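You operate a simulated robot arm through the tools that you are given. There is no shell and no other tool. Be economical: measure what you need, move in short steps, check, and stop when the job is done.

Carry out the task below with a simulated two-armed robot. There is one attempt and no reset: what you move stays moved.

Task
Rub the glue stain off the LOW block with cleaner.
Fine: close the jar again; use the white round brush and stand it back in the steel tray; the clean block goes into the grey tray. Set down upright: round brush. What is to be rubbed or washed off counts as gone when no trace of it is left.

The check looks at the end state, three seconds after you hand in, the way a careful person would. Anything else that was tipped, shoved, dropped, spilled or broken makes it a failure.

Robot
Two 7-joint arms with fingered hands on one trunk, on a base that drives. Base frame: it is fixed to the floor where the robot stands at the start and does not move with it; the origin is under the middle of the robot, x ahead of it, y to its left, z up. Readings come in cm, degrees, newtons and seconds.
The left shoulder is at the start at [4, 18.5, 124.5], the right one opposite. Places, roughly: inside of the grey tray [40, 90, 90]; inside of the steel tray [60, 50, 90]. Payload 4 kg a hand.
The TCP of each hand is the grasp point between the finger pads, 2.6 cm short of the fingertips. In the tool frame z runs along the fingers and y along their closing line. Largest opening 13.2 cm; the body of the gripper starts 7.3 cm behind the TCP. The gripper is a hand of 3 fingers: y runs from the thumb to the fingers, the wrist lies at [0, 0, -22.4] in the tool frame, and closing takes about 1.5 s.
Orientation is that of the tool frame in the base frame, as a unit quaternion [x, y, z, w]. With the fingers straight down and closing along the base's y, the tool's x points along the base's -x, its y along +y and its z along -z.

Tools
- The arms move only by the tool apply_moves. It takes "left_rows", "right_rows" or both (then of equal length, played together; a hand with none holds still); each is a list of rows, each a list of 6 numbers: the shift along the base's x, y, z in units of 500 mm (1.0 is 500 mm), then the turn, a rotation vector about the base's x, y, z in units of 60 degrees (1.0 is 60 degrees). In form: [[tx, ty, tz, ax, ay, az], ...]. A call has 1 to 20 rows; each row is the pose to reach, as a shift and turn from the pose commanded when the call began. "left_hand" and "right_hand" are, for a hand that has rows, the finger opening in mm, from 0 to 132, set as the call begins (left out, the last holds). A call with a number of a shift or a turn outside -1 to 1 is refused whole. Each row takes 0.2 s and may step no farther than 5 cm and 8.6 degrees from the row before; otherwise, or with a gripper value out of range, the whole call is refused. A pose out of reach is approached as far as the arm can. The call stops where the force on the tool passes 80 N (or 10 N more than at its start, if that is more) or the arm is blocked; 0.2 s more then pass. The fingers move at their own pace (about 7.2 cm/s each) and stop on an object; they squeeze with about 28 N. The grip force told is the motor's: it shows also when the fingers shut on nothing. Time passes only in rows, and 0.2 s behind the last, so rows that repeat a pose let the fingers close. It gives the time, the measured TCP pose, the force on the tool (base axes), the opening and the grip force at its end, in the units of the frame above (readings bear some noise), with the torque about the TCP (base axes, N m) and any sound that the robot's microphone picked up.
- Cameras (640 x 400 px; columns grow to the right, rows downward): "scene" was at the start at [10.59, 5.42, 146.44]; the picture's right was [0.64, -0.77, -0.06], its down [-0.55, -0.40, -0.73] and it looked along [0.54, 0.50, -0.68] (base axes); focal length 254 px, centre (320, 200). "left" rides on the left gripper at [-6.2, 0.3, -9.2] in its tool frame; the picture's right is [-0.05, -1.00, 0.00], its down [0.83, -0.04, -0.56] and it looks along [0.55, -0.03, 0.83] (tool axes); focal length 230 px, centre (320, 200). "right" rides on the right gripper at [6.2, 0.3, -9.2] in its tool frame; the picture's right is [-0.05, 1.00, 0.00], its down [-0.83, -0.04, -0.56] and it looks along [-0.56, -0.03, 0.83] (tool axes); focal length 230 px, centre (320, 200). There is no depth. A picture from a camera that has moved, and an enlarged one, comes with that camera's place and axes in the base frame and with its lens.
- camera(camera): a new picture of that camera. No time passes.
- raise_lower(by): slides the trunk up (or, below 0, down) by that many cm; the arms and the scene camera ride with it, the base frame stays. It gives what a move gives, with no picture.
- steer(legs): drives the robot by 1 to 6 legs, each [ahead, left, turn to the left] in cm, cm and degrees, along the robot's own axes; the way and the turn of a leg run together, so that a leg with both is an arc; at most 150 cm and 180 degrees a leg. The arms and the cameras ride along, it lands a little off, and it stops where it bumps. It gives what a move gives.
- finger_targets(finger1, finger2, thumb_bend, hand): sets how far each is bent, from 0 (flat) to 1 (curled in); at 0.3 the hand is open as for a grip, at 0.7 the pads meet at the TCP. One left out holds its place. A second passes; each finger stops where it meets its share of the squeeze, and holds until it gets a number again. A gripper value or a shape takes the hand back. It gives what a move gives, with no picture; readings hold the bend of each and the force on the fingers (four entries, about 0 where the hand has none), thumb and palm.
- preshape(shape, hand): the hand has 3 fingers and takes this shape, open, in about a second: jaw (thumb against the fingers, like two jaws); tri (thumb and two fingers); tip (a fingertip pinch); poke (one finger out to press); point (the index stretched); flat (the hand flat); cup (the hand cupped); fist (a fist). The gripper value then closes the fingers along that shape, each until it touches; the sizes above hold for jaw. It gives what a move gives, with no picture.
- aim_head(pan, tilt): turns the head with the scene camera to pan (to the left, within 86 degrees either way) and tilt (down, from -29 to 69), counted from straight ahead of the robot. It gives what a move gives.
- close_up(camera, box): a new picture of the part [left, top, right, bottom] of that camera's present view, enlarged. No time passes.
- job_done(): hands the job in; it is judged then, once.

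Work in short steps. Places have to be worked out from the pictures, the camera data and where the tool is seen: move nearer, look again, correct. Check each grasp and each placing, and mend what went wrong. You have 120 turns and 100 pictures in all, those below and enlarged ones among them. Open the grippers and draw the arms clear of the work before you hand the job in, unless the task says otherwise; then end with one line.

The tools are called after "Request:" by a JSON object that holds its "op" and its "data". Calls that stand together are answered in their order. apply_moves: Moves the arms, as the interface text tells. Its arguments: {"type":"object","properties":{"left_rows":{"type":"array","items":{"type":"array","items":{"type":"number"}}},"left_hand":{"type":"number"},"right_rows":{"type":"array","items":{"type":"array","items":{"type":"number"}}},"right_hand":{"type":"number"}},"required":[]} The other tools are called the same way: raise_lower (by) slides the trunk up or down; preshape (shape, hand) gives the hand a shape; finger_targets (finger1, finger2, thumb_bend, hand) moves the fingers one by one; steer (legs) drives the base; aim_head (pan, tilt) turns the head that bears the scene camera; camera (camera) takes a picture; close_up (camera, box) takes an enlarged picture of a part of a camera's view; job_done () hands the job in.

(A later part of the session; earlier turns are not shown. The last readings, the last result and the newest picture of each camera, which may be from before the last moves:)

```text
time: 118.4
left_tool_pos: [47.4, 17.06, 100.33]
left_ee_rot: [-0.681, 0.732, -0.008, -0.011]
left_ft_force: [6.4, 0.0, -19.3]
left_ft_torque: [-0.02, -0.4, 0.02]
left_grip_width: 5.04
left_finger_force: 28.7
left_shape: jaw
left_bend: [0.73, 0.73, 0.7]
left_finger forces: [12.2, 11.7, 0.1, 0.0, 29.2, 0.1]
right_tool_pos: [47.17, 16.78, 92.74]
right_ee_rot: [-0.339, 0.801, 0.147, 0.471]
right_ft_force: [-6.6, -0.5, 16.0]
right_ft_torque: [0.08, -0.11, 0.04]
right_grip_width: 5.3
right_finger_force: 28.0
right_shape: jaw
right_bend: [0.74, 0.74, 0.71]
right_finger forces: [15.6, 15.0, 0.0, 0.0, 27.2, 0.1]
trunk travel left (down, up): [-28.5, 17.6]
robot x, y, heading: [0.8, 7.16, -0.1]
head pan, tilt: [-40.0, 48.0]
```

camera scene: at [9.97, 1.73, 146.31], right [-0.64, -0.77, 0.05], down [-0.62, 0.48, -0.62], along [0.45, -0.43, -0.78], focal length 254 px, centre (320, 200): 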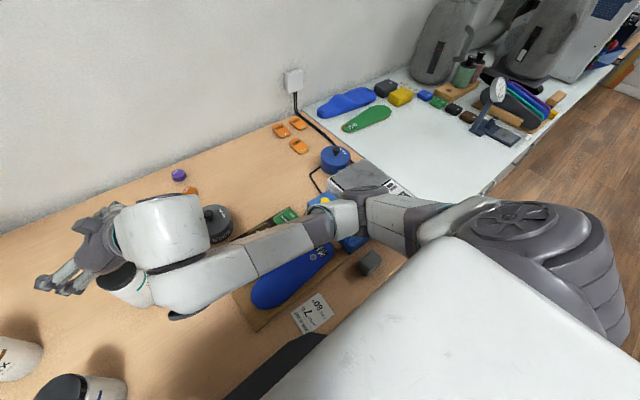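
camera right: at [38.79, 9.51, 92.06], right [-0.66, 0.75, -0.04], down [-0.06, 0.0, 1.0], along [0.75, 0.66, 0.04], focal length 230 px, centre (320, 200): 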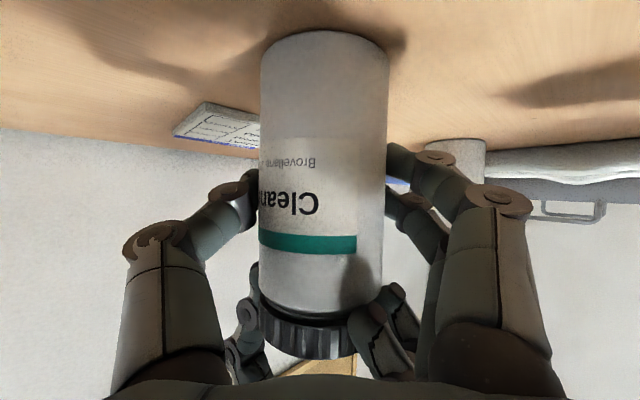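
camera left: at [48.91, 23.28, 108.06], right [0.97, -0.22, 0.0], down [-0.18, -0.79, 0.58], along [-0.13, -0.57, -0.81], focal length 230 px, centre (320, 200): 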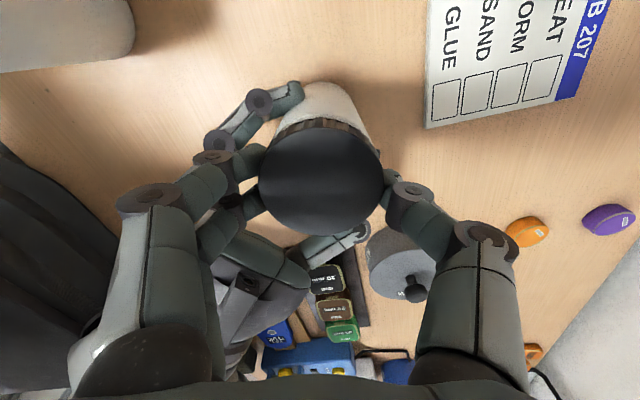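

Still resisting (19 N). One more ratchet cycle.

Request:
{"op": "apply_moves", "data": {"left_rows": [[0, 0, -0.012, 0, 0, 0], [0, 0, -0.012, 0, 0, 0], [0, 0, -0.012, 0, 0, 0], [0, 0, -0.012, 0, 0, 0], [0, 0, 0.045, 0, 0, 0], [0, 0, 0.045, 0, 0, -0.14], [0, 0, 0.045, 0, 0, -0.28], [0, 0, 0.045, 0, 0, -0.42], [0, 0, 0.045, 0, 0, -0.56], [0, 0, 0.045, 0, 0, -0.7], [0, 0, 0.045, 0, 0, -0.84], [0, 0, 0.045, 0, 0, -0.98], [0, 0, 0.015, 0, 0, -0.98], [0, 0, -0.018, 0, 0, -0.98], [0, 0, -0.018, 0, 0, -0.98]], "left_hand": 78}}

Request:
{"op": "apply_moves", "data": {"left_rows": [[0, 0, 0, 0, 0, 0], [0, 0, 0, 0, 0, 0], [0, 0, 0, 0, 0, 0], [0, 0, 0, 0, 0, 0], [0, 0, 0, 0, 0, 0], [0, 0, 0, 0, 0, 0.1], [0, 0, 0, 0, 0, 0.22], [0, 0, 0.001, 0, 0, 0.35], [0, 0, 0.001, 0, 0, 0.48], [0, 0, 0.002, 0, 0, 0.61], [0, 0, 0.002, 0, 0, 0.74], [0, 0, 0.003, 0, 0, 0.87], [0, 0, 0.003, 0, 0, 0.98], [0, 0, 0.01, 0, 0, 0.98], [0, 0, 0.016, 0, 0, 0.98]], "left_hand": 30}}

Request:
{"op": "close_up", "data": {"camera": "right", "box": [200, 220, 440, 400]}}

```text
time: 121.6
left_tool_pos: [47.42, 17.14, 99.38]
left_ee_rot: [-0.235, 0.972, -0.003, -0.014]
left_ft_force: [0.1, 0.4, -0.8]
left_ft_torque: [-0.03, -0.02, -0.02]
left_grip_width: 7.76
left_finger_force: 0.1
left_shape: jaw
left_bend: [0.71, 0.71, 0.7]
left_finger forces: [0.0, 0.0, 0.0, 0.0, 0.0, 0.0]
right_tool_pos: [47.13, 16.75, 92.5]
right_ee_rot: [-0.339, 0.802, 0.147, 0.469]
right_ft_force: [0.2, -0.4, -0.8]
right_ft_torque: [0.01, 0.05, 0.02]
right_grip_width: 5.3
right_finger_force: 27.7
right_shape: jaw
right_bend: [0.74, 0.74, 0.7]
right_finger forces: [14.3, 13.9, 0.0, 0.0, 28.3, 0.0]
trunk travel left (down, up): [-28.5, 17.6]
robot x, y, heading: [0.44, 7.08, 0.1]
head pan, tilt: [-40.0, 48.0]
```

```text
time: 124.8
left_tool_pos: [47.48, 17.06, 100.06]
left_ee_rot: [-0.681, 0.732, -0.01, -0.012]
left_ft_force: [6.3, 0.8, -19.9]
left_ft_torque: [-0.05, -0.35, -0.01]
left_grip_width: 5.01
left_finger_force: 28.3
left_shape: jaw
left_bend: [0.73, 0.73, 0.7]
left_finger forces: [12.1, 11.2, 0.1, 0.0, 29.2, 0.0]
right_tool_pos: [47.16, 16.77, 92.82]
right_ee_rot: [-0.338, 0.801, 0.148, 0.471]
right_ft_force: [-6.5, 0.2, 16.9]
right_ft_torque: [0.11, -0.1, 0.02]
right_grip_width: 5.29
right_finger_force: 27.6
right_shape: jaw
right_bend: [0.74, 0.74, 0.71]
right_finger forces: [15.5, 15.0, 0.1, 0.1, 27.4, 0.0]
trunk travel left (down, up): [-28.5, 17.6]
robot x, y, heading: [0.45, 6.49, 0.3]
head pan, tilt: [-40.0, 48.0]
```

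```text
2.22 times, centred on (320, 310) of right
camera zoom: at [38.88, 9.57, 92.27], right [-0.66, 0.75, -0.04], down [-0.06, -0.01, 1.0], along [0.75, 0.67, 0.05], focal length 511 px, centre (320, -44)
```

zoom: 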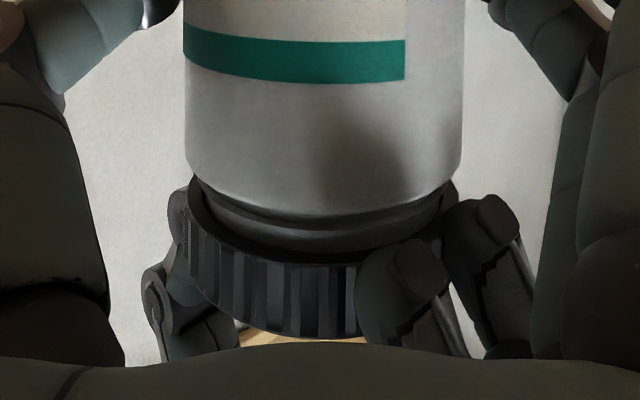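

The lid has visibly risen off the body: it is unscrewing. Two more ratchet cycles.

Request:
{"op": "apply_moves", "data": {"left_rows": [[0, 0, -0.013, 0, 0, 0], [0, 0, -0.013, 0, 0, 0], [0, 0, -0.013, 0, 0, 0], [0, 0, -0.013, 0, 0, 0], [0, 0, 0.045, 0, 0, 0], [0, 0, 0.045, 0, 0, -0.14], [0, 0, 0.045, 0, 0, -0.28], [0, 0, 0.045, 0, 0, -0.42], [0, 0, 0.045, 0, 0, -0.56], [0, 0, 0.045, 0, 0, -0.7], [0, 0, 0.045, 0, 0, -0.84], [0, 0, 0.045, 0, 0, -0.98], [0, 0, 0.015, 0, 0, -0.98], [0, 0, -0.013, 0, 0, -0.98], [0, 0, -0.013, 0, 0, -0.98]], "left_hand": 78}}

Request:
{"op": "apply_moves", "data": {"left_rows": [[0, 0, 0, 0, 0, 0], [0, 0, 0, 0, 0, 0], [0, 0, 0, 0, 0, 0], [0, 0, 0, 0, 0, 0], [0, 0, 0, 0, 0, 0], [0, 0, 0, 0, 0, 0.1], [0, 0, 0, 0, 0, 0.22], [0, 0, 0.001, 0, 0, 0.35], [0, 0, 0.001, 0, 0, 0.48], [0, 0, 0.002, 0, 0, 0.61], [0, 0, 0.002, 0, 0, 0.74], [0, 0, 0.003, 0, 0, 0.87], [0, 0, 0.003, 0, 0, 0.98], [0, 0, 0.003, 0, 0, 0.98]], "left_hand": 30}}

Request:
{"op": "apply_moves", "data": {"left_rows": [[0, 0, 0, 0, 0, 0], [0, 0, 0, 0, 0, 0], [0, 0, 0, 0, 0, 0], [0, 0, 0, 0, 0, 0], [0, 0, 0.055, 0, 0, 0], [0, 0, 0.055, 0, 0, -0.14], [0, 0, 0.055, 0, 0, -0.28], [0, 0, 0.055, 0, 0, -0.42], [0, 0, 0.055, 0, 0, -0.56], [0, 0, 0.055, 0, 0, -0.7], [0, 0, 0.055, 0, 0, -0.84], [0, 0, 0.055, 0, 0, -0.98], [0, 0, 0.02, 0, 0, -0.98], [0, 0, 0.0, 0, 0, -0.98], [0, 0, 0.0, 0, 0, -0.98]], "left_hand": 78}}

Request:
{"op": "apply_moves", "data": {"left_rows": [[0, 0, 0, 0, 0, 0], [0, 0, 0, 0, 0, 0], [0, 0, 0, 0, 0, 0], [0, 0, 0, 0, 0, 0], [0, 0, 0, 0, 0, 0], [0, 0, 0, 0, 0, 0.1], [0, 0, 0, 0, 0, 0.22], [0, 0, 0.001, 0, 0, 0.35], [0, 0, 0.001, 0, 0, 0.48], [0, 0, 0.002, 0, 0, 0.61], [0, 0, 0.002, 0, 0, 0.74], [0, 0, 0.003, 0, 0, 0.87], [0, 0, 0.003, 0, 0, 0.98], [0, 0, 0.01, 0, 0, 0.98], [0, 0, 0.016, 0, 0, 0.98]], "left_hand": 30}}

Request:
{"op": "close_up", "data": {"camera": "right", "box": [200, 220, 440, 400]}}

```text
time: 128.0
left_tool_pos: [47.49, 16.91, 99.61]
left_ee_rot: [-0.235, 0.972, -0.003, -0.015]
left_ft_force: [0.0, -0.2, -0.2]
left_ft_torque: [0.01, 0.01, 0.01]
left_grip_width: 7.76
left_finger_force: 0.0
left_shape: jaw
left_bend: [0.71, 0.71, 0.7]
left_finger forces: [0.1, 0.0, 0.0, 0.0, 0.1, 0.0]
right_tool_pos: [47.19, 16.78, 92.33]
right_ee_rot: [-0.339, 0.803, 0.146, 0.468]
right_ft_force: [-0.2, 0.2, -0.5]
right_ft_torque: [0.01, 0.07, 0.02]
right_grip_width: 5.28
right_finger_force: 28.1
right_shape: jaw
right_bend: [0.74, 0.74, 0.7]
right_finger forces: [14.3, 14.0, 0.1, 0.0, 28.2, 0.0]
trunk travel left (down, up): [-28.5, 17.6]
robot x, y, heading: [0.77, 6.83, 0.3]
head pan, tilt: [-40.0, 48.0]
```

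```text
time: 131.0
left_tool_pos: [47.42, 16.94, 99.84]
left_ee_rot: [-0.682, 0.731, -0.011, -0.011]
left_ft_force: [2.3, -0.6, 0.4]
left_ft_torque: [-0.01, -0.08, 0.0]
left_grip_width: 5.13
left_finger_force: 27.6
left_shape: jaw
left_bend: [0.73, 0.73, 0.7]
left_finger forces: [13.7, 12.9, 0.0, 0.0, 28.4, 0.1]
right_tool_pos: [47.17, 16.86, 92.49]
right_ee_rot: [-0.339, 0.802, 0.147, 0.469]
right_ft_force: [-3.5, 0.2, 1.5]
right_ft_torque: [-0.02, 0.04, 0.04]
right_grip_width: 5.28
right_finger_force: 28.0
right_shape: jaw
right_bend: [0.74, 0.74, 0.7]
right_finger forces: [14.6, 14.0, 0.1, 0.0, 27.2, 0.1]
trunk travel left (down, up): [-28.5, 17.6]
robot x, y, heading: [0.88, 6.81, 0.0]
head pan, tilt: [-40.0, 48.0]
```

```text
time: 134.2
left_tool_pos: [47.4, 16.99, 99.89]
left_ee_rot: [-0.235, 0.972, -0.003, -0.014]
left_ft_force: [0.4, -0.4, 0.0]
left_ft_torque: [0.02, 0.0, 0.0]
left_grip_width: 7.73
left_finger_force: 0.1
left_shape: jaw
left_bend: [0.71, 0.71, 0.7]
left_finger forces: [0.0, 0.0, 0.0, 0.1, 0.0, 0.0]
right_tool_pos: [47.34, 16.76, 92.5]
right_ee_rot: [-0.34, 0.803, 0.147, 0.468]
right_ft_force: [1.0, 0.7, -0.6]
right_ft_torque: [0.04, 0.06, -0.03]
right_grip_width: 5.29
right_finger_force: 27.9
right_shape: jaw
right_bend: [0.74, 0.74, 0.7]
right_finger forces: [14.1, 13.9, 0.0, 0.0, 28.3, 0.0]
trunk travel left (down, up): [-28.5, 17.6]
robot x, y, heading: [0.51, 6.58, 0.3]
head pan, tilt: [-40.0, 48.0]
```

```text
time: 137.4
left_tool_pos: [47.39, 16.95, 100.52]
left_ee_rot: [-0.682, 0.731, -0.01, -0.011]
left_ft_force: [1.0, 1.1, -1.2]
left_ft_torque: [0.03, -0.01, 0.02]
left_grip_width: 5.16
left_finger_force: 28.0
left_shape: jaw
left_bend: [0.73, 0.73, 0.7]
left_finger forces: [13.0, 13.1, 0.0, 0.0, 26.2, 0.0]
right_tool_pos: [47.2, 16.69, 92.48]
right_ee_rot: [-0.338, 0.803, 0.145, 0.468]
right_ft_force: [-0.7, -1.2, 1.3]
right_ft_torque: [0.05, 0.07, 0.03]
right_grip_width: 5.3
right_finger_force: 28.1
right_shape: jaw
right_bend: [0.74, 0.74, 0.7]
right_finger forces: [14.4, 13.3, 0.0, 0.1, 28.2, 0.1]
trunk travel left (down, up): [-28.5, 17.6]
robot x, y, heading: [0.81, 6.91, 0.4]
head pan, tilt: [-40.0, 48.0]
```

```text
2.22 times, centred on (320, 310) of right
camera zoom: at [38.82, 9.48, 92.05], right [-0.66, 0.75, -0.04], down [-0.06, 0.0, 1.0], along [0.75, 0.66, 0.04], focal length 511 px, centre (320, -44)
```

zoom: 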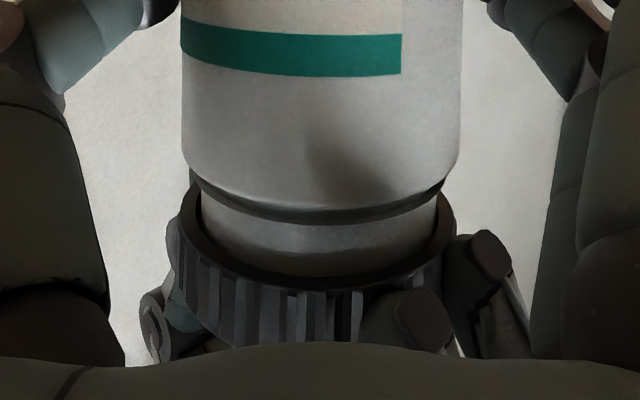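

The lid is free (no force). Lifting it off and carrying it to a clear spot near [43, 28.5].

Request:
{"op": "apply_moves", "data": {"left_rows": [[0, 0, 0.04, 0, 0, 0], [0, 0, 0.08, 0, 0, 0], [0, 0, 0.12, 0, 0, 0], [-0.02, 0.05, 0.12, 0, 0, -0.12], [-0.04, 0.1, 0.12, 0, 0, -0.24], [-0.06, 0.15, 0.12, 0, 0, -0.36], [-0.075, 0.2, 0.12, 0, 0, -0.48], [-0.088, 0.23, 0.1, 0, 0, -0.6], [-0.088, 0.23, 0.04, 0, 0, -0.7], [-0.088, 0.23, -0.03, 0, 0, -0.8], [-0.088, 0.23, -0.1, 0, 0, -0.8], [-0.088, 0.23, -0.14, 0, 0, -0.8]]}}

Request:
{"op": "aim_head", "data": {"pan": 20, "tilt": 48}}

Request:
{"op": "camera", "data": {"camera": "scene"}}

```text
time: 140.0
left_tool_pos: [42.99, 28.52, 93.59]
left_ee_rot: [-0.325, 0.946, -0.005, -0.014]
left_ft_force: [-0.3, 0.9, 0.8]
left_ft_torque: [-0.01, 0.01, 0.0]
left_grip_width: 5.18
left_finger_force: 28.2
left_shape: jaw
left_bend: [0.73, 0.73, 0.7]
left_finger forces: [12.6, 13.1, 0.0, 0.0, 25.3, 0.0]
right_tool_pos: [47.23, 16.67, 92.45]
right_ee_rot: [-0.338, 0.803, 0.146, 0.469]
right_ft_force: [-0.4, 0.0, 0.7]
right_ft_torque: [0.05, 0.07, 0.05]
right_grip_width: 5.29
right_finger_force: 28.2
right_shape: jaw
right_bend: [0.74, 0.74, 0.7]
right_finger forces: [14.2, 13.8, 0.0, 0.0, 28.3, 0.0]
trunk travel left (down, up): [-28.5, 17.6]
robot x, y, heading: [0.82, 6.65, 0.0]
head pan, tilt: [-40.0, 48.0]
```

```text
time: 141.3
left_tool_pos: [42.96, 28.47, 93.66]
left_ee_rot: [-0.326, 0.945, -0.006, -0.015]
left_ft_force: [0.0, -0.4, -0.7]
left_ft_torque: [0.03, 0.0, -0.04]
left_grip_width: 5.15
left_finger_force: 27.7
left_shape: jaw
left_bend: [0.73, 0.73, 0.7]
left_finger forces: [12.6, 13.2, 0.1, 0.0, 25.3, 0.0]
right_tool_pos: [47.28, 16.79, 92.45]
right_ee_rot: [-0.339, 0.802, 0.147, 0.469]
right_ft_force: [-0.5, 0.3, 0.6]
right_ft_torque: [0.01, 0.04, -0.03]
right_grip_width: 5.3
right_finger_force: 28.1
right_shape: jaw
right_bend: [0.74, 0.74, 0.7]
right_finger forces: [14.2, 14.0, 0.1, 0.1, 28.1, 0.0]
trunk travel left (down, up): [-28.5, 17.6]
robot x, y, heading: [0.51, 6.69, 0.1]
head pan, tilt: [20.0, 48.0]
```

```text
35 pictures are left
camera scene: at [11.35, 9.53, 146.19], right [0.34, -0.94, -0.03], down [-0.75, -0.25, -0.61], along [0.57, 0.23, -0.79], focal length 254 px, centre (320, 200)
```

scene: 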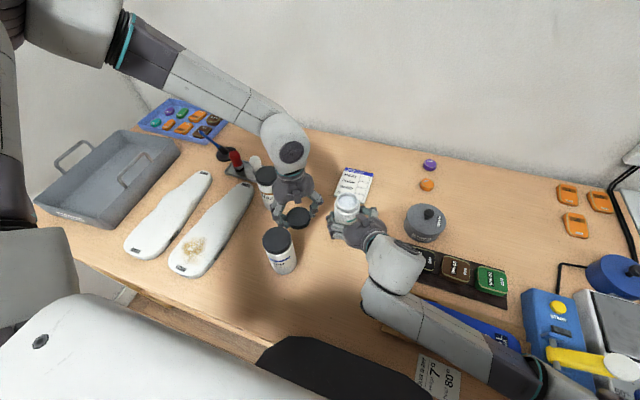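

The jar is open. Lowering the lid onto the table and releasing it.

Request:
{"op": "apply_moves", "data": {"left_rows": [[0, 0, -0.02, 0, 0, 0], [0, 0, -0.04, 0, 0, 0], [0, 0, -0.05, 0, 0, 0], [0, 0, -0.056, 0, 0, 0], [0, 0, -0.056, 0, 0, 0]]}}

Request:
{"op": "apply_moves", "data": {"left_rows": [[0, 0, 0, 0, 0, 0], [0, 0, 0, 0, 0, 0], [0, 0, 0, 0, 0, 0], [0, 0, 0, 0, 0, 0], [0, 0, 0.04, 0, 0, 0], [0, 0, 0.12, 0, 0, 0], [0, 0, 0.2, 0, 0, 0], [0, 0, 0.28, 0, 0, 0]], "left_hand": 85}}

Request:
{"op": "close_up", "data": {"camera": "scene", "box": [200, 120, 420, 290]}}

Request:
{"op": "camera", "data": {"camera": "left"}}

```text
time: 142.5
left_tool_pos: [43.06, 28.56, 90.77]
left_ee_rot: [-0.325, 0.945, -0.005, -0.015]
left_ft_force: [0.4, -0.1, -0.6]
left_ft_torque: [-0.03, 0.03, 0.0]
left_grip_width: 5.16
left_finger_force: 28.5
left_shape: jaw
left_bend: [0.73, 0.73, 0.7]
left_finger forces: [12.8, 13.3, 0.1, 0.0, 25.3, 0.0]
right_tool_pos: [47.14, 16.78, 92.52]
right_ee_rot: [-0.339, 0.803, 0.147, 0.469]
right_ft_force: [-0.3, -0.2, -0.9]
right_ft_torque: [0.01, 0.05, 0.0]
right_grip_width: 5.29
right_finger_force: 28.1
right_shape: jaw
right_bend: [0.74, 0.74, 0.7]
right_finger forces: [14.2, 13.8, 0.0, 0.1, 28.1, 0.0]
trunk travel left (down, up): [-28.5, 17.6]
robot x, y, heading: [0.45, 6.91, 0.2]
head pan, tilt: [20.0, 48.0]
```

```text
time: 144.3
left_tool_pos: [42.95, 28.55, 104.84]
left_ee_rot: [-0.325, 0.946, -0.005, -0.014]
left_ft_force: [0.0, -0.4, -0.4]
left_ft_torque: [0.0, 0.0, 0.0]
left_grip_width: 8.47
left_finger_force: 0.0
left_shape: jaw
left_bend: [0.7, 0.7, 0.68]
left_finger forces: [0.0, 0.0, 0.1, 0.0, 0.0, 0.1]
right_tool_pos: [47.15, 16.65, 92.47]
right_ee_rot: [-0.339, 0.802, 0.146, 0.469]
right_ft_force: [0.6, -0.5, -0.4]
right_ft_torque: [0.0, 0.01, -0.03]
right_grip_width: 5.29
right_finger_force: 28.1
right_shape: jaw
right_bend: [0.74, 0.74, 0.7]
right_finger forces: [14.0, 13.6, 0.1, 0.1, 28.0, 0.0]
trunk travel left (down, up): [-28.5, 17.6]
robot x, y, heading: [0.5, 6.8, 0.3]
head pan, tilt: [20.0, 48.0]
```

```text
2.35 times, centred on (310, 205) of scene
camera zoom: at [11.23, 9.52, 146.21], right [0.34, -0.94, -0.03], down [-0.75, -0.25, -0.61], along [0.57, 0.23, -0.79], focal length 598 px, centre (344, 188)
```

zoom: 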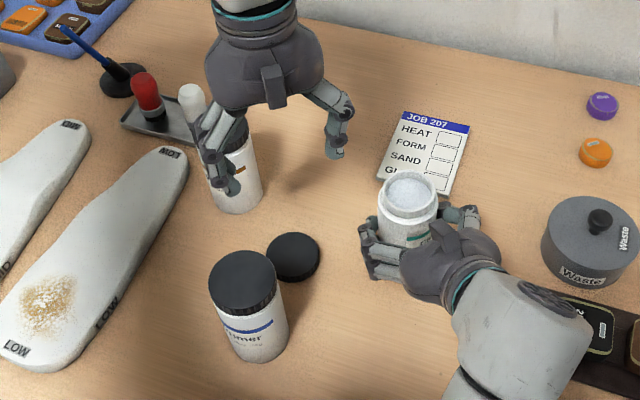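

```text
33 pictures are left
camera left: at [47.86, 32.75, 113.86], right [0.65, -0.76, 0.0], down [-0.61, -0.53, 0.58], along [-0.44, -0.38, -0.81], focal length 230 px, centre (320, 200)
```

left: 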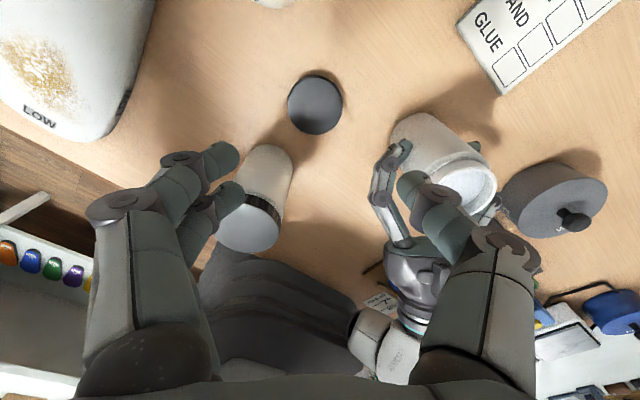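

The jar is open with cleaner near the rim, and the lid rests on the table. Now testing the left hand's reach to above the white brush ([56.7, 48.3]) with the right hand still steadying the jar.

Request:
{"op": "apply_moves", "data": {"left_rows": [[0.02, 0.04, 0.06, 0, 0, 0], [0.05, 0.11, 0.08, 0, 0, 0], [0.09, 0.18, 0.08, 0, 0, 0.05], [0.14, 0.25, 0.08, 0, 0, 0.1], [0.2, 0.32, 0.08, 0, 0, 0.12], [0.25, 0.37, 0.06, 0, 0, 0.12], [0.275, 0.395, 0.03, 0, 0, 0.12], [0.275, 0.395, 0.0, 0, 0, 0.12], [0.275, 0.395, 0.0, 0, 0, 0.12]], "left_hand": 50}}

Request:
{"op": "camera", "data": {"camera": "left"}}

```text
time: 146.3
left_tool_pos: [56.8, 48.44, 104.74]
left_ee_rot: [-0.384, 0.923, -0.006, -0.015]
left_ft_force: [0.3, 1.0, 0.6]
left_ft_torque: [0.02, -0.04, 0.01]
left_grip_width: 5.06
left_finger_force: 0.0
left_shape: jaw
left_bend: [0.73, 0.73, 0.7]
left_finger forces: [0.1, 0.1, 0.0, 0.1, 0.1, 0.1]
right_tool_pos: [47.16, 16.77, 92.49]
right_ee_rot: [-0.34, 0.802, 0.148, 0.469]
right_ft_force: [0.8, 0.6, 0.6]
right_ft_torque: [0.04, 0.09, 0.02]
right_grip_width: 5.28
right_finger_force: 27.9
right_shape: jaw
right_bend: [0.74, 0.74, 0.7]
right_finger forces: [14.1, 13.7, 0.1, 0.1, 28.2, 0.1]
trunk travel left (down, up): [-28.5, 17.6]
robot x, y, heading: [0.33, 7.3, -0.0]
head pan, tilt: [20.0, 48.0]
```

```text
32 pictures are left
camera left: at [61.14, 53.12, 113.83], right [0.74, -0.67, 0.0], down [-0.54, -0.61, 0.58], along [-0.39, -0.43, -0.81], focal length 230 px, centre (320, 200)
```

left: 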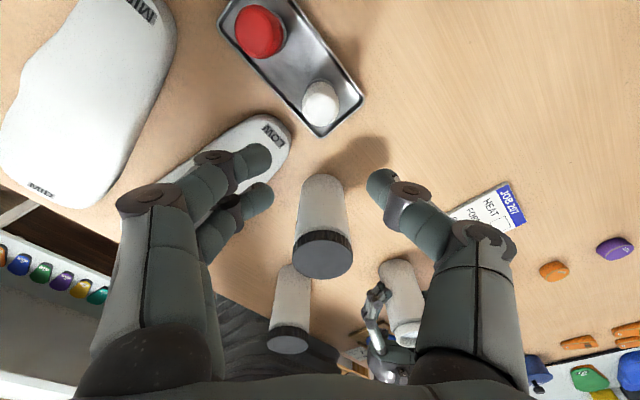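

The left hand reaches the brush well. Triangulating, the brush is near [57.5, 49.2]. I'll centre over it and descend partway for a closer look.

Request:
{"op": "apply_moves", "data": {"left_rows": [[0.007, 0.008, -0.03, 0, 0, 0], [0.014, 0.016, -0.07, 0, 0, 0], [0.014, 0.016, -0.1, 0, 0, 0], [0.014, 0.016, -0.1, 0, 0, 0]]}}

Request:
{"op": "camera", "data": {"camera": "left"}}

Request:
{"op": "close_up", "data": {"camera": "scene", "box": [215, 120, 325, 210]}}

```text
time: 147.3
left_tool_pos: [57.49, 49.16, 99.73]
left_ee_rot: [-0.384, 0.923, -0.007, -0.014]
left_ft_force: [-0.9, -0.3, -0.3]
left_ft_torque: [0.0, 0.0, 0.0]
left_grip_width: 5.04
left_finger_force: 0.0
left_shape: jaw
left_bend: [0.73, 0.73, 0.7]
left_finger forces: [0.1, 0.1, 0.0, 0.0, 0.0, 0.0]
right_tool_pos: [47.11, 16.74, 92.5]
right_ee_rot: [-0.339, 0.802, 0.147, 0.469]
right_ft_force: [0.4, 0.5, 0.2]
right_ft_torque: [0.04, 0.05, 0.0]
right_grip_width: 5.29
right_finger_force: 28.5
right_shape: jaw
right_bend: [0.74, 0.74, 0.7]
right_finger forces: [14.1, 13.8, 0.0, 0.0, 28.0, 0.0]
trunk travel left (down, up): [-28.5, 17.6]
robot x, y, heading: [0.51, 6.67, 0.3]
head pan, tilt: [20.0, 48.0]
```

```text
31 pictures are left
camera left: at [61.82, 53.88, 108.82], right [0.75, -0.67, 0.0], down [-0.54, -0.61, 0.58], along [-0.39, -0.43, -0.81], focal length 230 px, centre (320, 200)
```

left: 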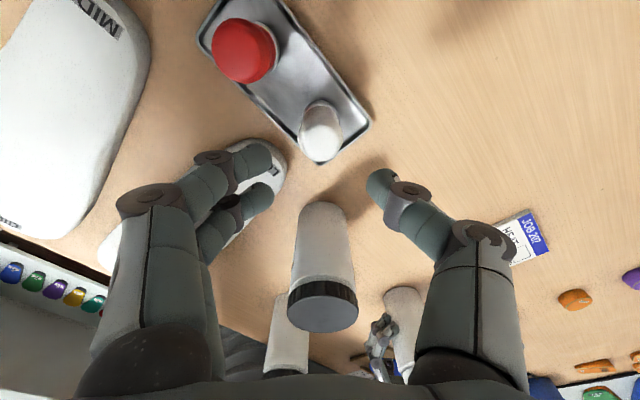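

```text
4.44 times, centred on (270, 165) of scene
camera zoom: at [11.33, 9.54, 146.2], right [0.34, -0.94, -0.03], down [-0.75, -0.26, -0.61], along [0.57, 0.23, -0.79], focal length 1129 px, centre (542, 356)
```

zoom: 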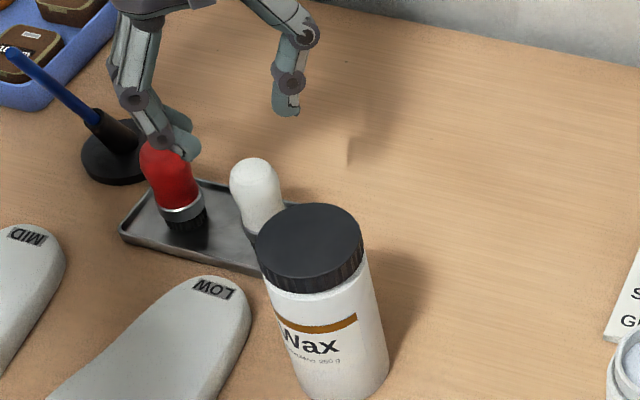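

The brush sits right under the hand axis: handle top at z≈94.3, bottom in the tray at about 88.7. Gripping by the upper handle with TCP at z≈94, so the fingertips stay about 2.8 cm above the bristle ends.

Request:
{"op": "apply_moves", "data": {"left_rows": [[0.002, 0.002, -0.04, 0, 0, 0], [0.004, 0.004, -0.08, 0, 0, 0], [0.004, 0.004, -0.113, 0, 0, 0], [0.004, 0.004, -0.113, 0, 0, 0]]}}

Request:
{"op": "apply_moves", "data": {"left_rows": [[0, 0, 0, 0, 0, 0], [0, 0, 0, 0, 0, 0], [0, 0, 0, 0, 0, 0], [0, 0, 0, 0, 0, 0], [0, 0, 0, 0, 0, 0], [0, 0, 0, 0, 0, 0]], "left_hand": 10}}

Request:
{"op": "camera", "data": {"camera": "left"}}

```text
time: 148.3
left_tool_pos: [57.74, 49.35, 94.13]
left_ee_rot: [-0.384, 0.923, -0.006, -0.013]
left_ft_force: [0.2, 0.1, 0.1]
left_ft_torque: [0.0, 0.02, 0.01]
left_grip_width: 5.03
left_finger_force: 0.1
left_shape: jaw
left_bend: [0.73, 0.73, 0.7]
left_finger forces: [0.0, 0.1, 0.0, 0.1, 0.0, 0.0]
right_tool_pos: [47.17, 16.7, 92.54]
right_ee_rot: [-0.34, 0.802, 0.147, 0.469]
right_ft_force: [0.5, 0.5, -0.3]
right_ft_torque: [0.04, 0.04, -0.03]
right_grip_width: 5.28
right_finger_force: 27.8
right_shape: jaw
right_bend: [0.74, 0.74, 0.7]
right_finger forces: [14.2, 13.7, 0.1, 0.0, 28.0, 0.0]
trunk travel left (down, up): [-28.5, 17.6]
robot x, y, heading: [0.4, 6.41, -0.0]
head pan, tilt: [20.0, 48.0]
```

```text
time: 149.7
left_tool_pos: [57.75, 49.31, 93.98]
left_ee_rot: [-0.385, 0.923, -0.006, -0.014]
left_ft_force: [-0.7, 0.5, 0.7]
left_ft_torque: [0.0, 0.03, 0.01]
left_grip_width: 2.39
left_finger_force: 27.7
left_shape: jaw
left_bend: [0.73, 0.73, 0.7]
left_finger forces: [13.2, 12.6, 0.0, 0.1, 25.1, 0.1]
right_tool_pos: [47.16, 16.6, 92.45]
right_ee_rot: [-0.339, 0.803, 0.146, 0.469]
right_ft_force: [-0.4, -0.4, -0.2]
right_ft_torque: [0.03, 0.05, 0.01]
right_grip_width: 5.28
right_finger_force: 28.0
right_shape: jaw
right_bend: [0.74, 0.74, 0.7]
right_finger forces: [14.2, 13.8, 0.0, 0.0, 27.9, 0.1]
trunk travel left (down, up): [-28.5, 17.6]
robot x, y, heading: [0.43, 6.75, 0.3]
head pan, tilt: [20.0, 48.0]
```

```text
29 pictures are left
camera left: at [62.03, 54.07, 103.13], right [0.74, -0.67, 0.0], down [-0.54, -0.61, 0.58], along [-0.39, -0.43, -0.81], focal length 230 px, centre (320, 200)
```

left: 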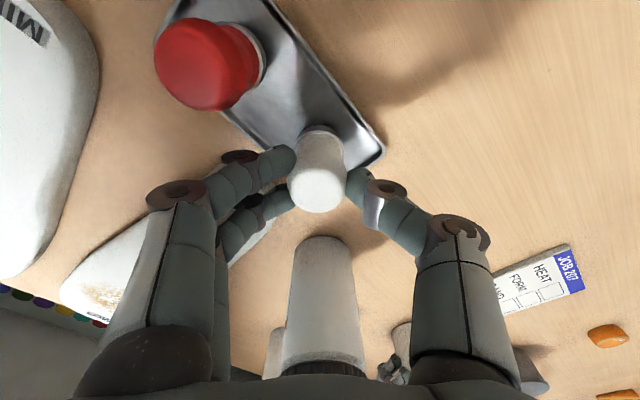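

Brush gripped. Lifting it and carrying it to above the open jar.

Request:
{"op": "apply_moves", "data": {"left_rows": [[0, 0, 0.06, 0, 0, 0], [0, 0, 0.14, 0, 0, 0], [0, 0, 0.22, 0, 0, 0], [0, 0, 0.3, 0, 0, 0], [-0.03, -0.08, 0.32, 0, 0, 0], [-0.06, -0.17, 0.32, 0, 0, 0], [-0.09, -0.26, 0.32, 0, 0, 0], [-0.12, -0.35, 0.32, 0, 0, 0], [-0.15, -0.44, 0.32, 0, 0, 0], [-0.18, -0.53, 0.32, 0, 0, 0], [-0.2, -0.6, 0.32, 0, 0, 0], [-0.207, -0.646, 0.32, 0, 0, 0], [-0.207, -0.646, 0.32, 0, 0, 0]]}}

Request:
{"op": "close_up", "data": {"camera": "scene", "box": [250, 110, 430, 260]}}

Request:
{"op": "camera", "data": {"camera": "left"}}

```text
time: 152.5
left_tool_pos: [47.4, 16.99, 110.04]
left_ee_rot: [-0.384, 0.923, -0.006, -0.015]
left_ft_force: [0.0, 0.7, -1.0]
left_ft_torque: [0.0, -0.01, 0.0]
left_grip_width: 2.39
left_finger_force: 27.9
left_shape: jaw
left_bend: [0.73, 0.73, 0.7]
left_finger forces: [13.3, 12.7, 0.1, 0.0, 25.1, 0.0]
right_tool_pos: [47.07, 16.69, 92.64]
right_ee_rot: [-0.34, 0.802, 0.147, 0.468]
right_ft_force: [0.4, 0.3, -0.7]
right_ft_torque: [-0.02, 0.07, -0.03]
right_grip_width: 5.26
right_finger_force: 28.7
right_shape: jaw
right_bend: [0.74, 0.74, 0.7]
right_finger forces: [14.0, 13.6, 0.0, 0.1, 28.1, 0.1]
trunk travel left (down, up): [-28.5, 17.6]
robot x, y, heading: [0.36, 6.56, -0.0]
head pan, tilt: [20.0, 48.0]
```

```text
2.67 times, centred on (340, 185) of scene
camera zoom: at [11.29, 9.55, 146.2], right [0.34, -0.94, -0.03], down [-0.75, -0.26, -0.61], along [0.57, 0.23, -0.79], focal length 677 px, centre (267, 240)
```

zoom: 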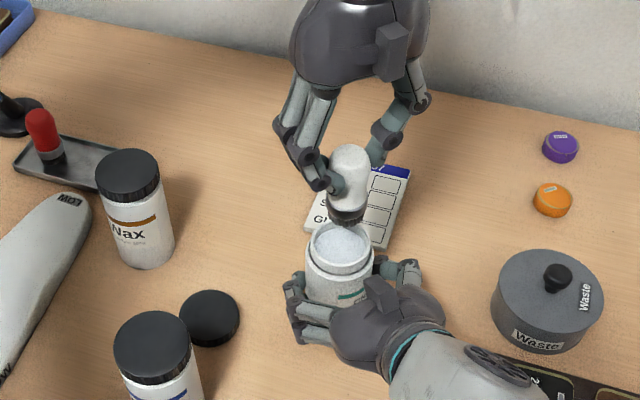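

```text
27 pictures are left
camera left: at [51.63, 21.78, 119.11], right [0.75, -0.67, 0.0], down [-0.54, -0.61, 0.58], along [-0.39, -0.43, -0.81], focal length 230 px, centre (320, 200)
```

left: 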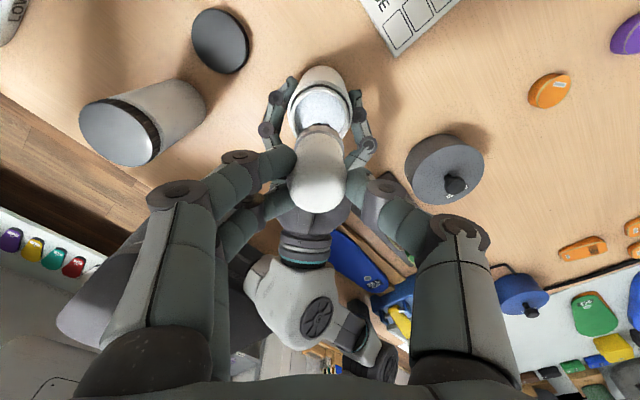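

The brush hangs vertical over the jar mouth (about [47.5, 17.1]). Lowering until the bristles just enter the mouth, then checking.

Request:
{"op": "apply_moves", "data": {"left_rows": [[0, 0, -0.04, 0, 0, 0], [0, 0, -0.08, 0, 0, 0], [0, 0, -0.11, 0, 0, 0], [0, 0, -0.13, 0, 0, 0], [0, 0, -0.13, 0, 0, 0]]}}

Request:
{"op": "close_up", "data": {"camera": "scene", "box": [290, 130, 410, 230]}}

```text
time: 153.7
left_tool_pos: [47.51, 16.84, 104.23]
left_ee_rot: [-0.384, 0.923, -0.011, -0.012]
left_ft_force: [2.6, 0.7, 56.5]
left_ft_torque: [-0.01, -0.03, 0.08]
left_grip_width: 2.98
left_finger_force: 28.2
left_shape: jaw
left_bend: [0.75, 0.75, 0.73]
left_finger forces: [20.6, 19.1, 0.0, 0.0, 38.5, 0.0]
right_tool_pos: [47.05, 16.63, 92.45]
right_ee_rot: [-0.339, 0.802, 0.147, 0.469]
right_ft_force: [8.3, 4.2, -11.9]
right_ft_torque: [0.2, 0.38, -0.12]
right_grip_width: 5.23
right_finger_force: 28.5
right_shape: jaw
right_bend: [0.74, 0.73, 0.7]
right_finger forces: [13.0, 13.7, 0.0, 0.0, 28.1, 0.1]
trunk travel left (down, up): [-28.5, 17.6]
robot x, y, heading: [0.4, 7.41, 0.1]
head pan, tilt: [20.0, 48.0]
```

```text
4.00 times, centred on (350, 180) of scene
camera zoom: at [11.14, 9.52, 146.26], right [0.34, -0.94, -0.03], down [-0.75, -0.26, -0.61], along [0.57, 0.23, -0.79], focal length 1016 px, centre (200, 280)
```

zoom: 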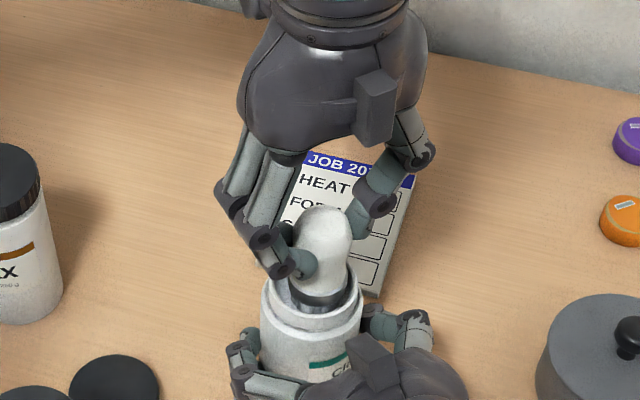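

The brush head is catching (56 N), apparently on the right-hand side of the rim. Backing up 3 cm and looking at the alignment.

Request:
{"op": "apply_moves", "data": {"left_rows": [[0, 0, 0.03, 0, 0, 0], [0, 0, 0.07, 0, 0, 0], [0, 0, 0.07, 0, 0, 0]]}}

Request:
{"op": "close_up", "data": {"camera": "scene", "box": [290, 130, 410, 230]}}

Request:
{"op": "close_up", "data": {"camera": "left", "box": [220, 50, 420, 230]}}

```text
time: 154.5
left_tool_pos: [47.47, 17.05, 107.07]
left_ee_rot: [-0.383, 0.923, -0.005, -0.015]
left_ft_force: [0.2, 0.3, -0.1]
left_ft_torque: [-0.02, -0.01, 0.0]
left_grip_width: 2.61
left_finger_force: 28.2
left_shape: jaw
left_bend: [0.73, 0.73, 0.71]
left_finger forces: [14.6, 14.2, 0.0, 0.1, 26.7, 0.1]
right_tool_pos: [47.28, 16.83, 92.44]
right_ee_rot: [-0.339, 0.802, 0.147, 0.469]
right_ft_force: [0.7, 0.9, -0.8]
right_ft_torque: [0.01, 0.09, 0.0]
right_grip_width: 5.23
right_finger_force: 27.9
right_shape: jaw
right_bend: [0.74, 0.73, 0.7]
right_finger forces: [13.5, 13.4, 0.1, 0.0, 26.4, 0.1]
trunk travel left (down, up): [-28.5, 17.6]
robot x, y, heading: [0.45, 6.7, -0.1]
head pan, tilt: [20.0, 48.0]
```

```text
4.00 times, centred on (350, 180) of scene
camera zoom: at [11.39, 9.53, 146.18], right [0.34, -0.94, -0.03], down [-0.75, -0.26, -0.61], along [0.57, 0.23, -0.79], focal length 1016 px, centre (200, 280)
```

zoom: 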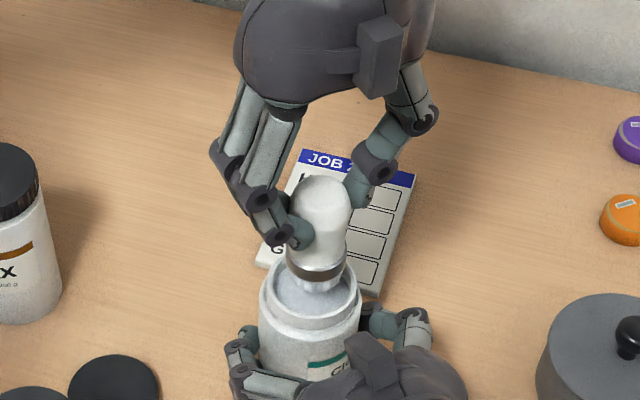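

```text
2.22 times, centred on (320, 140) of left
camera zoom: at [51.72, 21.75, 116.07], right [0.74, -0.67, 0.0], down [-0.54, -0.61, 0.58], along [-0.39, -0.43, -0.81], focal length 511 px, centre (320, 333)
```

zoom: 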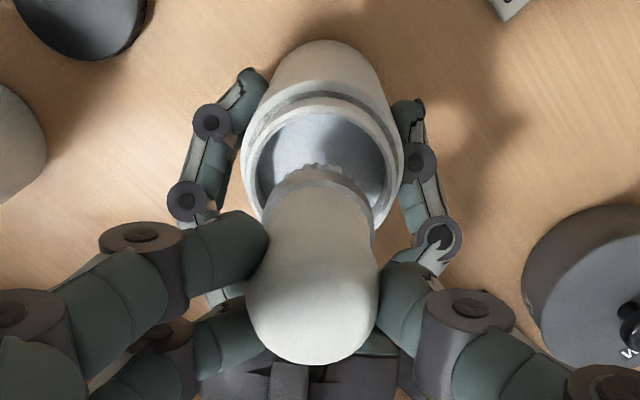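

The bristles came up coated with cleaner. Lifting and carrying the brush to above the stain (~[28.6, 50.5]).

Request:
{"op": "apply_moves", "data": {"left_rows": [[0, 0, 0.06, 0, 0, 0], [0, 0, 0.13, 0, 0, 0], [-0.02, 0.07, 0.14, 0, 0, 0], [-0.05, 0.15, 0.14, 0, 0, 0], [-0.09, 0.23, 0.14, 0, 0, 0], [-0.14, 0.31, 0.14, 0, 0, 0], [-0.19, 0.39, 0.14, 0, 0, 0], [-0.24, 0.47, 0.14, 0, 0, 0], [-0.29, 0.54, 0.14, 0, 0, 0], [-0.34, 0.61, 0.12, 0, 0, 0], [-0.376, 0.67, 0.06, 0, 0, 0], [-0.376, 0.67, 0.0, 0, 0, 0], [-0.376, 0.67, -0.04, 0, 0, 0]]}}

Request:
{"op": "aim_head", "data": {"pan": 45, "tilt": 52}}

Request:
{"op": "camera", "data": {"camera": "scene"}}

```text
time: 157.3
left_tool_pos: [28.44, 50.5, 105.13]
left_ee_rot: [-0.384, 0.923, -0.006, -0.013]
left_ft_force: [0.3, -0.4, -0.5]
left_ft_torque: [0.01, -0.02, 0.0]
left_grip_width: 2.61
left_finger_force: 27.9
left_shape: jaw
left_bend: [0.73, 0.73, 0.71]
left_finger forces: [14.7, 14.2, 0.1, 0.0, 26.5, 0.0]
right_tool_pos: [47.14, 16.76, 92.47]
right_ee_rot: [-0.339, 0.802, 0.147, 0.469]
right_ft_force: [0.2, -0.8, -0.6]
right_ft_torque: [0.01, 0.07, 0.0]
right_grip_width: 5.22
right_finger_force: 28.2
right_shape: jaw
right_bend: [0.74, 0.73, 0.7]
right_finger forces: [13.5, 12.7, 0.0, 0.0, 26.8, 0.1]
trunk travel left (down, up): [-28.5, 17.6]
robot x, y, heading: [0.46, 7.06, -0.1]
head pan, tilt: [20.0, 48.0]
```

```text
time: 158.2
left_tool_pos: [28.59, 50.62, 105.07]
left_ee_rot: [-0.384, 0.923, -0.006, -0.015]
left_ft_force: [0.2, -0.2, -1.4]
left_ft_torque: [0.04, -0.04, 0.01]
left_grip_width: 2.57
left_finger_force: 27.7
left_shape: jaw
left_bend: [0.73, 0.73, 0.71]
left_finger forces: [14.6, 14.1, 0.0, 0.1, 26.5, 0.0]
right_tool_pos: [47.2, 16.83, 92.48]
right_ee_rot: [-0.339, 0.803, 0.146, 0.469]
right_ft_force: [0.9, 1.0, 0.7]
right_ft_torque: [0.06, 0.11, -0.01]
right_grip_width: 5.22
right_finger_force: 28.1
right_shape: jaw
right_bend: [0.74, 0.73, 0.7]
right_finger forces: [13.9, 13.1, 0.0, 0.1, 26.8, 0.1]
trunk travel left (down, up): [-28.5, 17.6]
robot x, y, heading: [0.85, 6.69, -0.0]
head pan, tilt: [45.0, 52.0]
```

```text
23 pictures are left
camera scene: at [9.2, 12.16, 145.83], right [0.7, -0.71, -0.06], down [-0.61, -0.56, -0.57], along [0.37, 0.44, -0.82], focal length 254 px, centre (320, 200)
```

scene: 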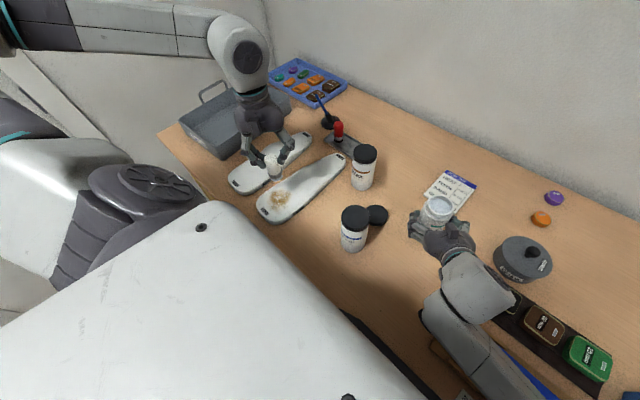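

Re-triangulating the stain gives centre ≈ [28.1, 51.2] on a surface near z 88, and the table is lower than I assumed, so the brush is about 8.5 cm long. Lowering toward the stain in small steps until contact.

Request:
{"op": "apply_moves", "data": {"left_rows": [[-0.004, 0.006, -0.04, 0, 0, 0], [-0.008, 0.012, -0.08, 0, 0, 0], [-0.008, 0.012, -0.11, 0, 0, 0], [-0.008, 0.012, -0.13, 0, 0, 0], [-0.008, 0.012, -0.14, 0, 0, 0]]}}

Request:
{"op": "close_up", "data": {"camera": "scene", "box": [200, 90, 360, 230]}}

```text
time: 159.4
left_tool_pos: [28.11, 51.17, 98.1]
left_ee_rot: [-0.385, 0.923, -0.007, -0.014]
left_ft_force: [1.0, 0.4, -1.0]
left_ft_torque: [0.0, 0.0, -0.01]
left_grip_width: 2.62
left_finger_force: 28.5
left_shape: jaw
left_bend: [0.73, 0.73, 0.71]
left_finger forces: [14.6, 14.0, 0.0, 0.0, 26.5, 0.0]
right_tool_pos: [47.1, 16.69, 92.4]
right_ee_rot: [-0.339, 0.803, 0.146, 0.468]
right_ft_force: [-1.0, 0.7, 0.3]
right_ft_torque: [0.03, 0.1, 0.0]
right_grip_width: 5.23
right_finger_force: 27.9
right_shape: jaw
right_bend: [0.74, 0.73, 0.7]
right_finger forces: [13.8, 13.0, 0.0, 0.1, 26.8, 0.0]
trunk travel left (down, up): [-28.5, 17.6]
robot x, y, heading: [0.65, 6.89, 0.2]
head pan, tilt: [45.0, 52.0]
```

```text
2.86 times, centred on (280, 160) of scene
camera zoom: at [9.2, 12.16, 145.83], right [0.71, -0.71, -0.06], down [-0.6, -0.56, -0.57], along [0.37, 0.44, -0.82], focal length 726 px, centre (434, 314)
```

zoom: 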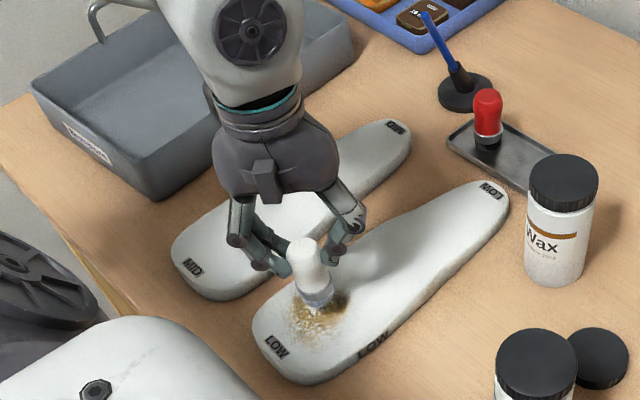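

The brush is over the stain, not yet touching. Lowering further in small steps.

Request:
{"op": "apply_moves", "data": {"left_rows": [[0, 0, -0.01, 0, 0, 0], [0, 0, -0.018, 0, 0, 0]]}}

Request:
{"op": "apply_moves", "data": {"left_rows": [[0, 0, -0.008, 0, 0, 0], [0, 0, -0.012, 0, 0, 0]]}}

Request:
{"op": "apply_moves", "data": {"left_rows": [[0, 0, -0.006, 0, 0, 0], [0, 0, -0.01, 0, 0, 0]]}}

```text
time: 160.0
left_tool_pos: [28.18, 51.27, 97.2]
left_ee_rot: [-0.384, 0.923, -0.006, -0.014]
left_ft_force: [-0.3, 0.6, -0.6]
left_ft_torque: [-0.01, -0.01, 0.0]
left_grip_width: 2.61
left_finger_force: 27.7
left_shape: jaw
left_bend: [0.73, 0.73, 0.71]
left_finger forces: [14.6, 14.1, 0.1, 0.1, 26.4, 0.0]
right_tool_pos: [47.22, 16.77, 92.48]
right_ee_rot: [-0.34, 0.802, 0.148, 0.469]
right_ft_force: [0.3, 0.8, 0.8]
right_ft_torque: [0.04, 0.09, -0.02]
right_grip_width: 5.24
right_finger_force: 28.1
right_shape: jaw
right_bend: [0.74, 0.73, 0.7]
right_finger forces: [13.8, 13.0, 0.0, 0.0, 26.8, 0.0]
trunk travel left (down, up): [-28.5, 17.6]
robot x, y, heading: [1.0, 6.92, -0.1]
head pan, tilt: [45.0, 52.0]
```

```text
time: 160.6
left_tool_pos: [28.12, 51.07, 96.66]
left_ee_rot: [-0.385, 0.923, -0.006, -0.013]
left_ft_force: [0.9, 0.4, -1.0]
left_ft_torque: [0.02, 0.0, 0.02]
left_grip_width: 2.61
left_finger_force: 27.9
left_shape: jaw
left_bend: [0.73, 0.73, 0.71]
left_finger forces: [14.5, 14.1, 0.1, 0.1, 26.4, 0.0]
right_tool_pos: [47.13, 16.75, 92.39]
right_ee_rot: [-0.34, 0.802, 0.147, 0.469]
right_ft_force: [0.1, -0.1, 0.1]
right_ft_torque: [0.05, 0.07, 0.01]
right_grip_width: 5.21
right_finger_force: 28.1
right_shape: jaw
right_bend: [0.74, 0.73, 0.7]
right_finger forces: [14.0, 12.9, 0.0, 0.1, 26.7, 0.0]
trunk travel left (down, up): [-28.5, 17.6]
robot x, y, heading: [0.85, 6.85, 0.4]
head pan, tilt: [45.0, 52.0]
```

```text
time: 161.2
left_tool_pos: [28.1, 51.09, 96.21]
left_ee_rot: [-0.384, 0.923, -0.005, -0.014]
left_ft_force: [0.8, 0.0, -0.7]
left_ft_torque: [0.03, 0.03, 0.01]
left_grip_width: 2.62
left_finger_force: 27.9
left_shape: jaw
left_bend: [0.73, 0.73, 0.71]
left_finger forces: [14.5, 14.1, 0.1, 0.0, 26.4, 0.0]
right_tool_pos: [47.23, 16.75, 92.41]
right_ee_rot: [-0.339, 0.802, 0.147, 0.469]
right_ft_force: [-0.2, 0.4, 0.7]
right_ft_torque: [0.06, 0.07, -0.02]
right_grip_width: 5.2
right_finger_force: 28.3
right_shape: jaw
right_bend: [0.74, 0.73, 0.7]
right_finger forces: [13.9, 12.9, 0.0, 0.0, 26.8, 0.0]
trunk travel left (down, up): [-28.5, 17.6]
robot x, y, heading: [0.45, 6.64, 0.3]
head pan, tilt: [45.0, 52.0]
```

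Still no contact at 96.2. Continuing down in half-centimetre steps.

Request:
{"op": "apply_moves", "data": {"left_rows": [[0, 0, -0.006, 0, 0, 0], [0, 0, -0.012, 0, 0, 0]]}}

Request:
{"op": "apply_moves", "data": {"left_rows": [[0, 0, -0.006, 0, 0, 0], [0, 0, -0.01, 0, 0, 0]]}}

Request:
{"op": "apply_moves", "data": {"left_rows": [[0, 0, -0.004, 0, 0, 0], [0, 0, -0.008, 0, 0, 0]]}}

Request:
{"op": "close_up", "data": {"camera": "scene", "box": [230, 140, 330, 220]}}

```text
time: 161.8
left_tool_pos: [28.23, 51.02, 95.62]
left_ee_rot: [-0.385, 0.923, -0.005, -0.014]
left_ft_force: [-0.2, -0.3, 5.1]
left_ft_torque: [0.1, 0.09, 0.02]
left_grip_width: 2.58
left_finger_force: 28.2
left_shape: jaw
left_bend: [0.73, 0.73, 0.71]
left_finger forces: [14.8, 14.3, 0.0, 0.1, 27.0, 0.0]
right_tool_pos: [47.25, 16.67, 92.53]
right_ee_rot: [-0.339, 0.803, 0.147, 0.468]
right_ft_force: [-0.2, 2.2, -0.5]
right_ft_torque: [0.04, 0.04, -0.01]
right_grip_width: 5.24
right_finger_force: 27.8
right_shape: jaw
right_bend: [0.74, 0.73, 0.7]
right_finger forces: [14.0, 13.0, 0.0, 0.0, 26.5, 0.0]
trunk travel left (down, up): [-28.5, 17.6]
robot x, y, heading: [0.47, 7.25, 0.0]
head pan, tilt: [45.0, 52.0]
```

```text
time: 162.4
left_tool_pos: [28.0, 50.97, 95.44]
left_ee_rot: [-0.384, 0.923, -0.006, -0.011]
left_ft_force: [1.7, 2.5, 40.6]
left_ft_torque: [0.12, 0.09, -0.01]
left_grip_width: 2.76
left_finger_force: 27.7
left_shape: jaw
left_bend: [0.74, 0.74, 0.72]
left_finger forces: [20.0, 18.5, 0.0, 0.0, 35.0, 0.0]
right_tool_pos: [47.08, 16.5, 92.61]
right_ee_rot: [-0.338, 0.802, 0.147, 0.47]
right_ft_force: [-1.0, 1.2, -2.6]
right_ft_torque: [-0.06, 0.01, -0.03]
right_grip_width: 5.22
right_finger_force: 28.1
right_shape: jaw
right_bend: [0.74, 0.73, 0.7]
right_finger forces: [13.8, 12.5, 0.0, 0.0, 26.4, 0.0]
trunk travel left (down, up): [-28.5, 17.6]
robot x, y, heading: [0.69, 6.85, 0.2]
head pan, tilt: [45.0, 52.0]
```

```text
time: 163.0
left_tool_pos: [27.98, 50.79, 94.59]
left_ee_rot: [-0.384, 0.923, -0.007, -0.016]
left_ft_force: [-0.5, 0.1, 32.7]
left_ft_torque: [0.14, -0.09, 0.03]
left_grip_width: 2.83
left_finger_force: 28.3
left_shape: jaw
left_bend: [0.75, 0.75, 0.73]
left_finger forces: [16.0, 17.6, 0.0, 0.1, 29.8, 0.1]
right_tool_pos: [47.12, 16.69, 92.41]
right_ee_rot: [-0.338, 0.802, 0.147, 0.47]
right_ft_force: [-0.1, -0.1, -2.8]
right_ft_torque: [-0.1, 0.07, -0.02]
right_grip_width: 5.23
right_finger_force: 27.8
right_shape: jaw
right_bend: [0.74, 0.73, 0.7]
right_finger forces: [13.4, 12.8, 0.0, 0.0, 26.7, 0.1]
trunk travel left (down, up): [-28.5, 17.6]
robot x, y, heading: [0.48, 6.58, 0.1]
head pan, tilt: [45.0, 52.0]
```

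```text
5.00 times, centred on (280, 180) of scene
camera zoom: at [9.13, 11.98, 145.81], right [0.71, -0.71, -0.06], down [-0.6, -0.56, -0.57], along [0.37, 0.44, -0.82], focal length 1270 px, centre (520, 300)
```

zoom: 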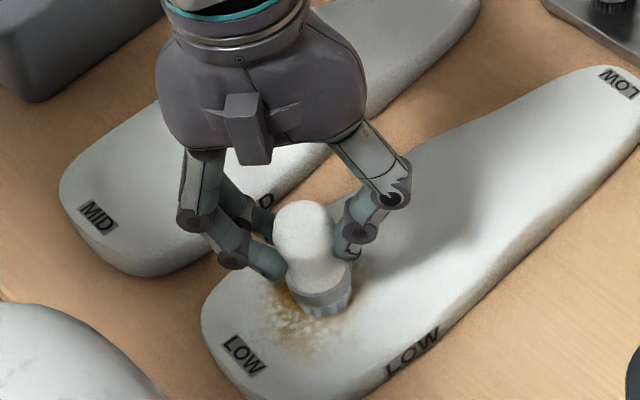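

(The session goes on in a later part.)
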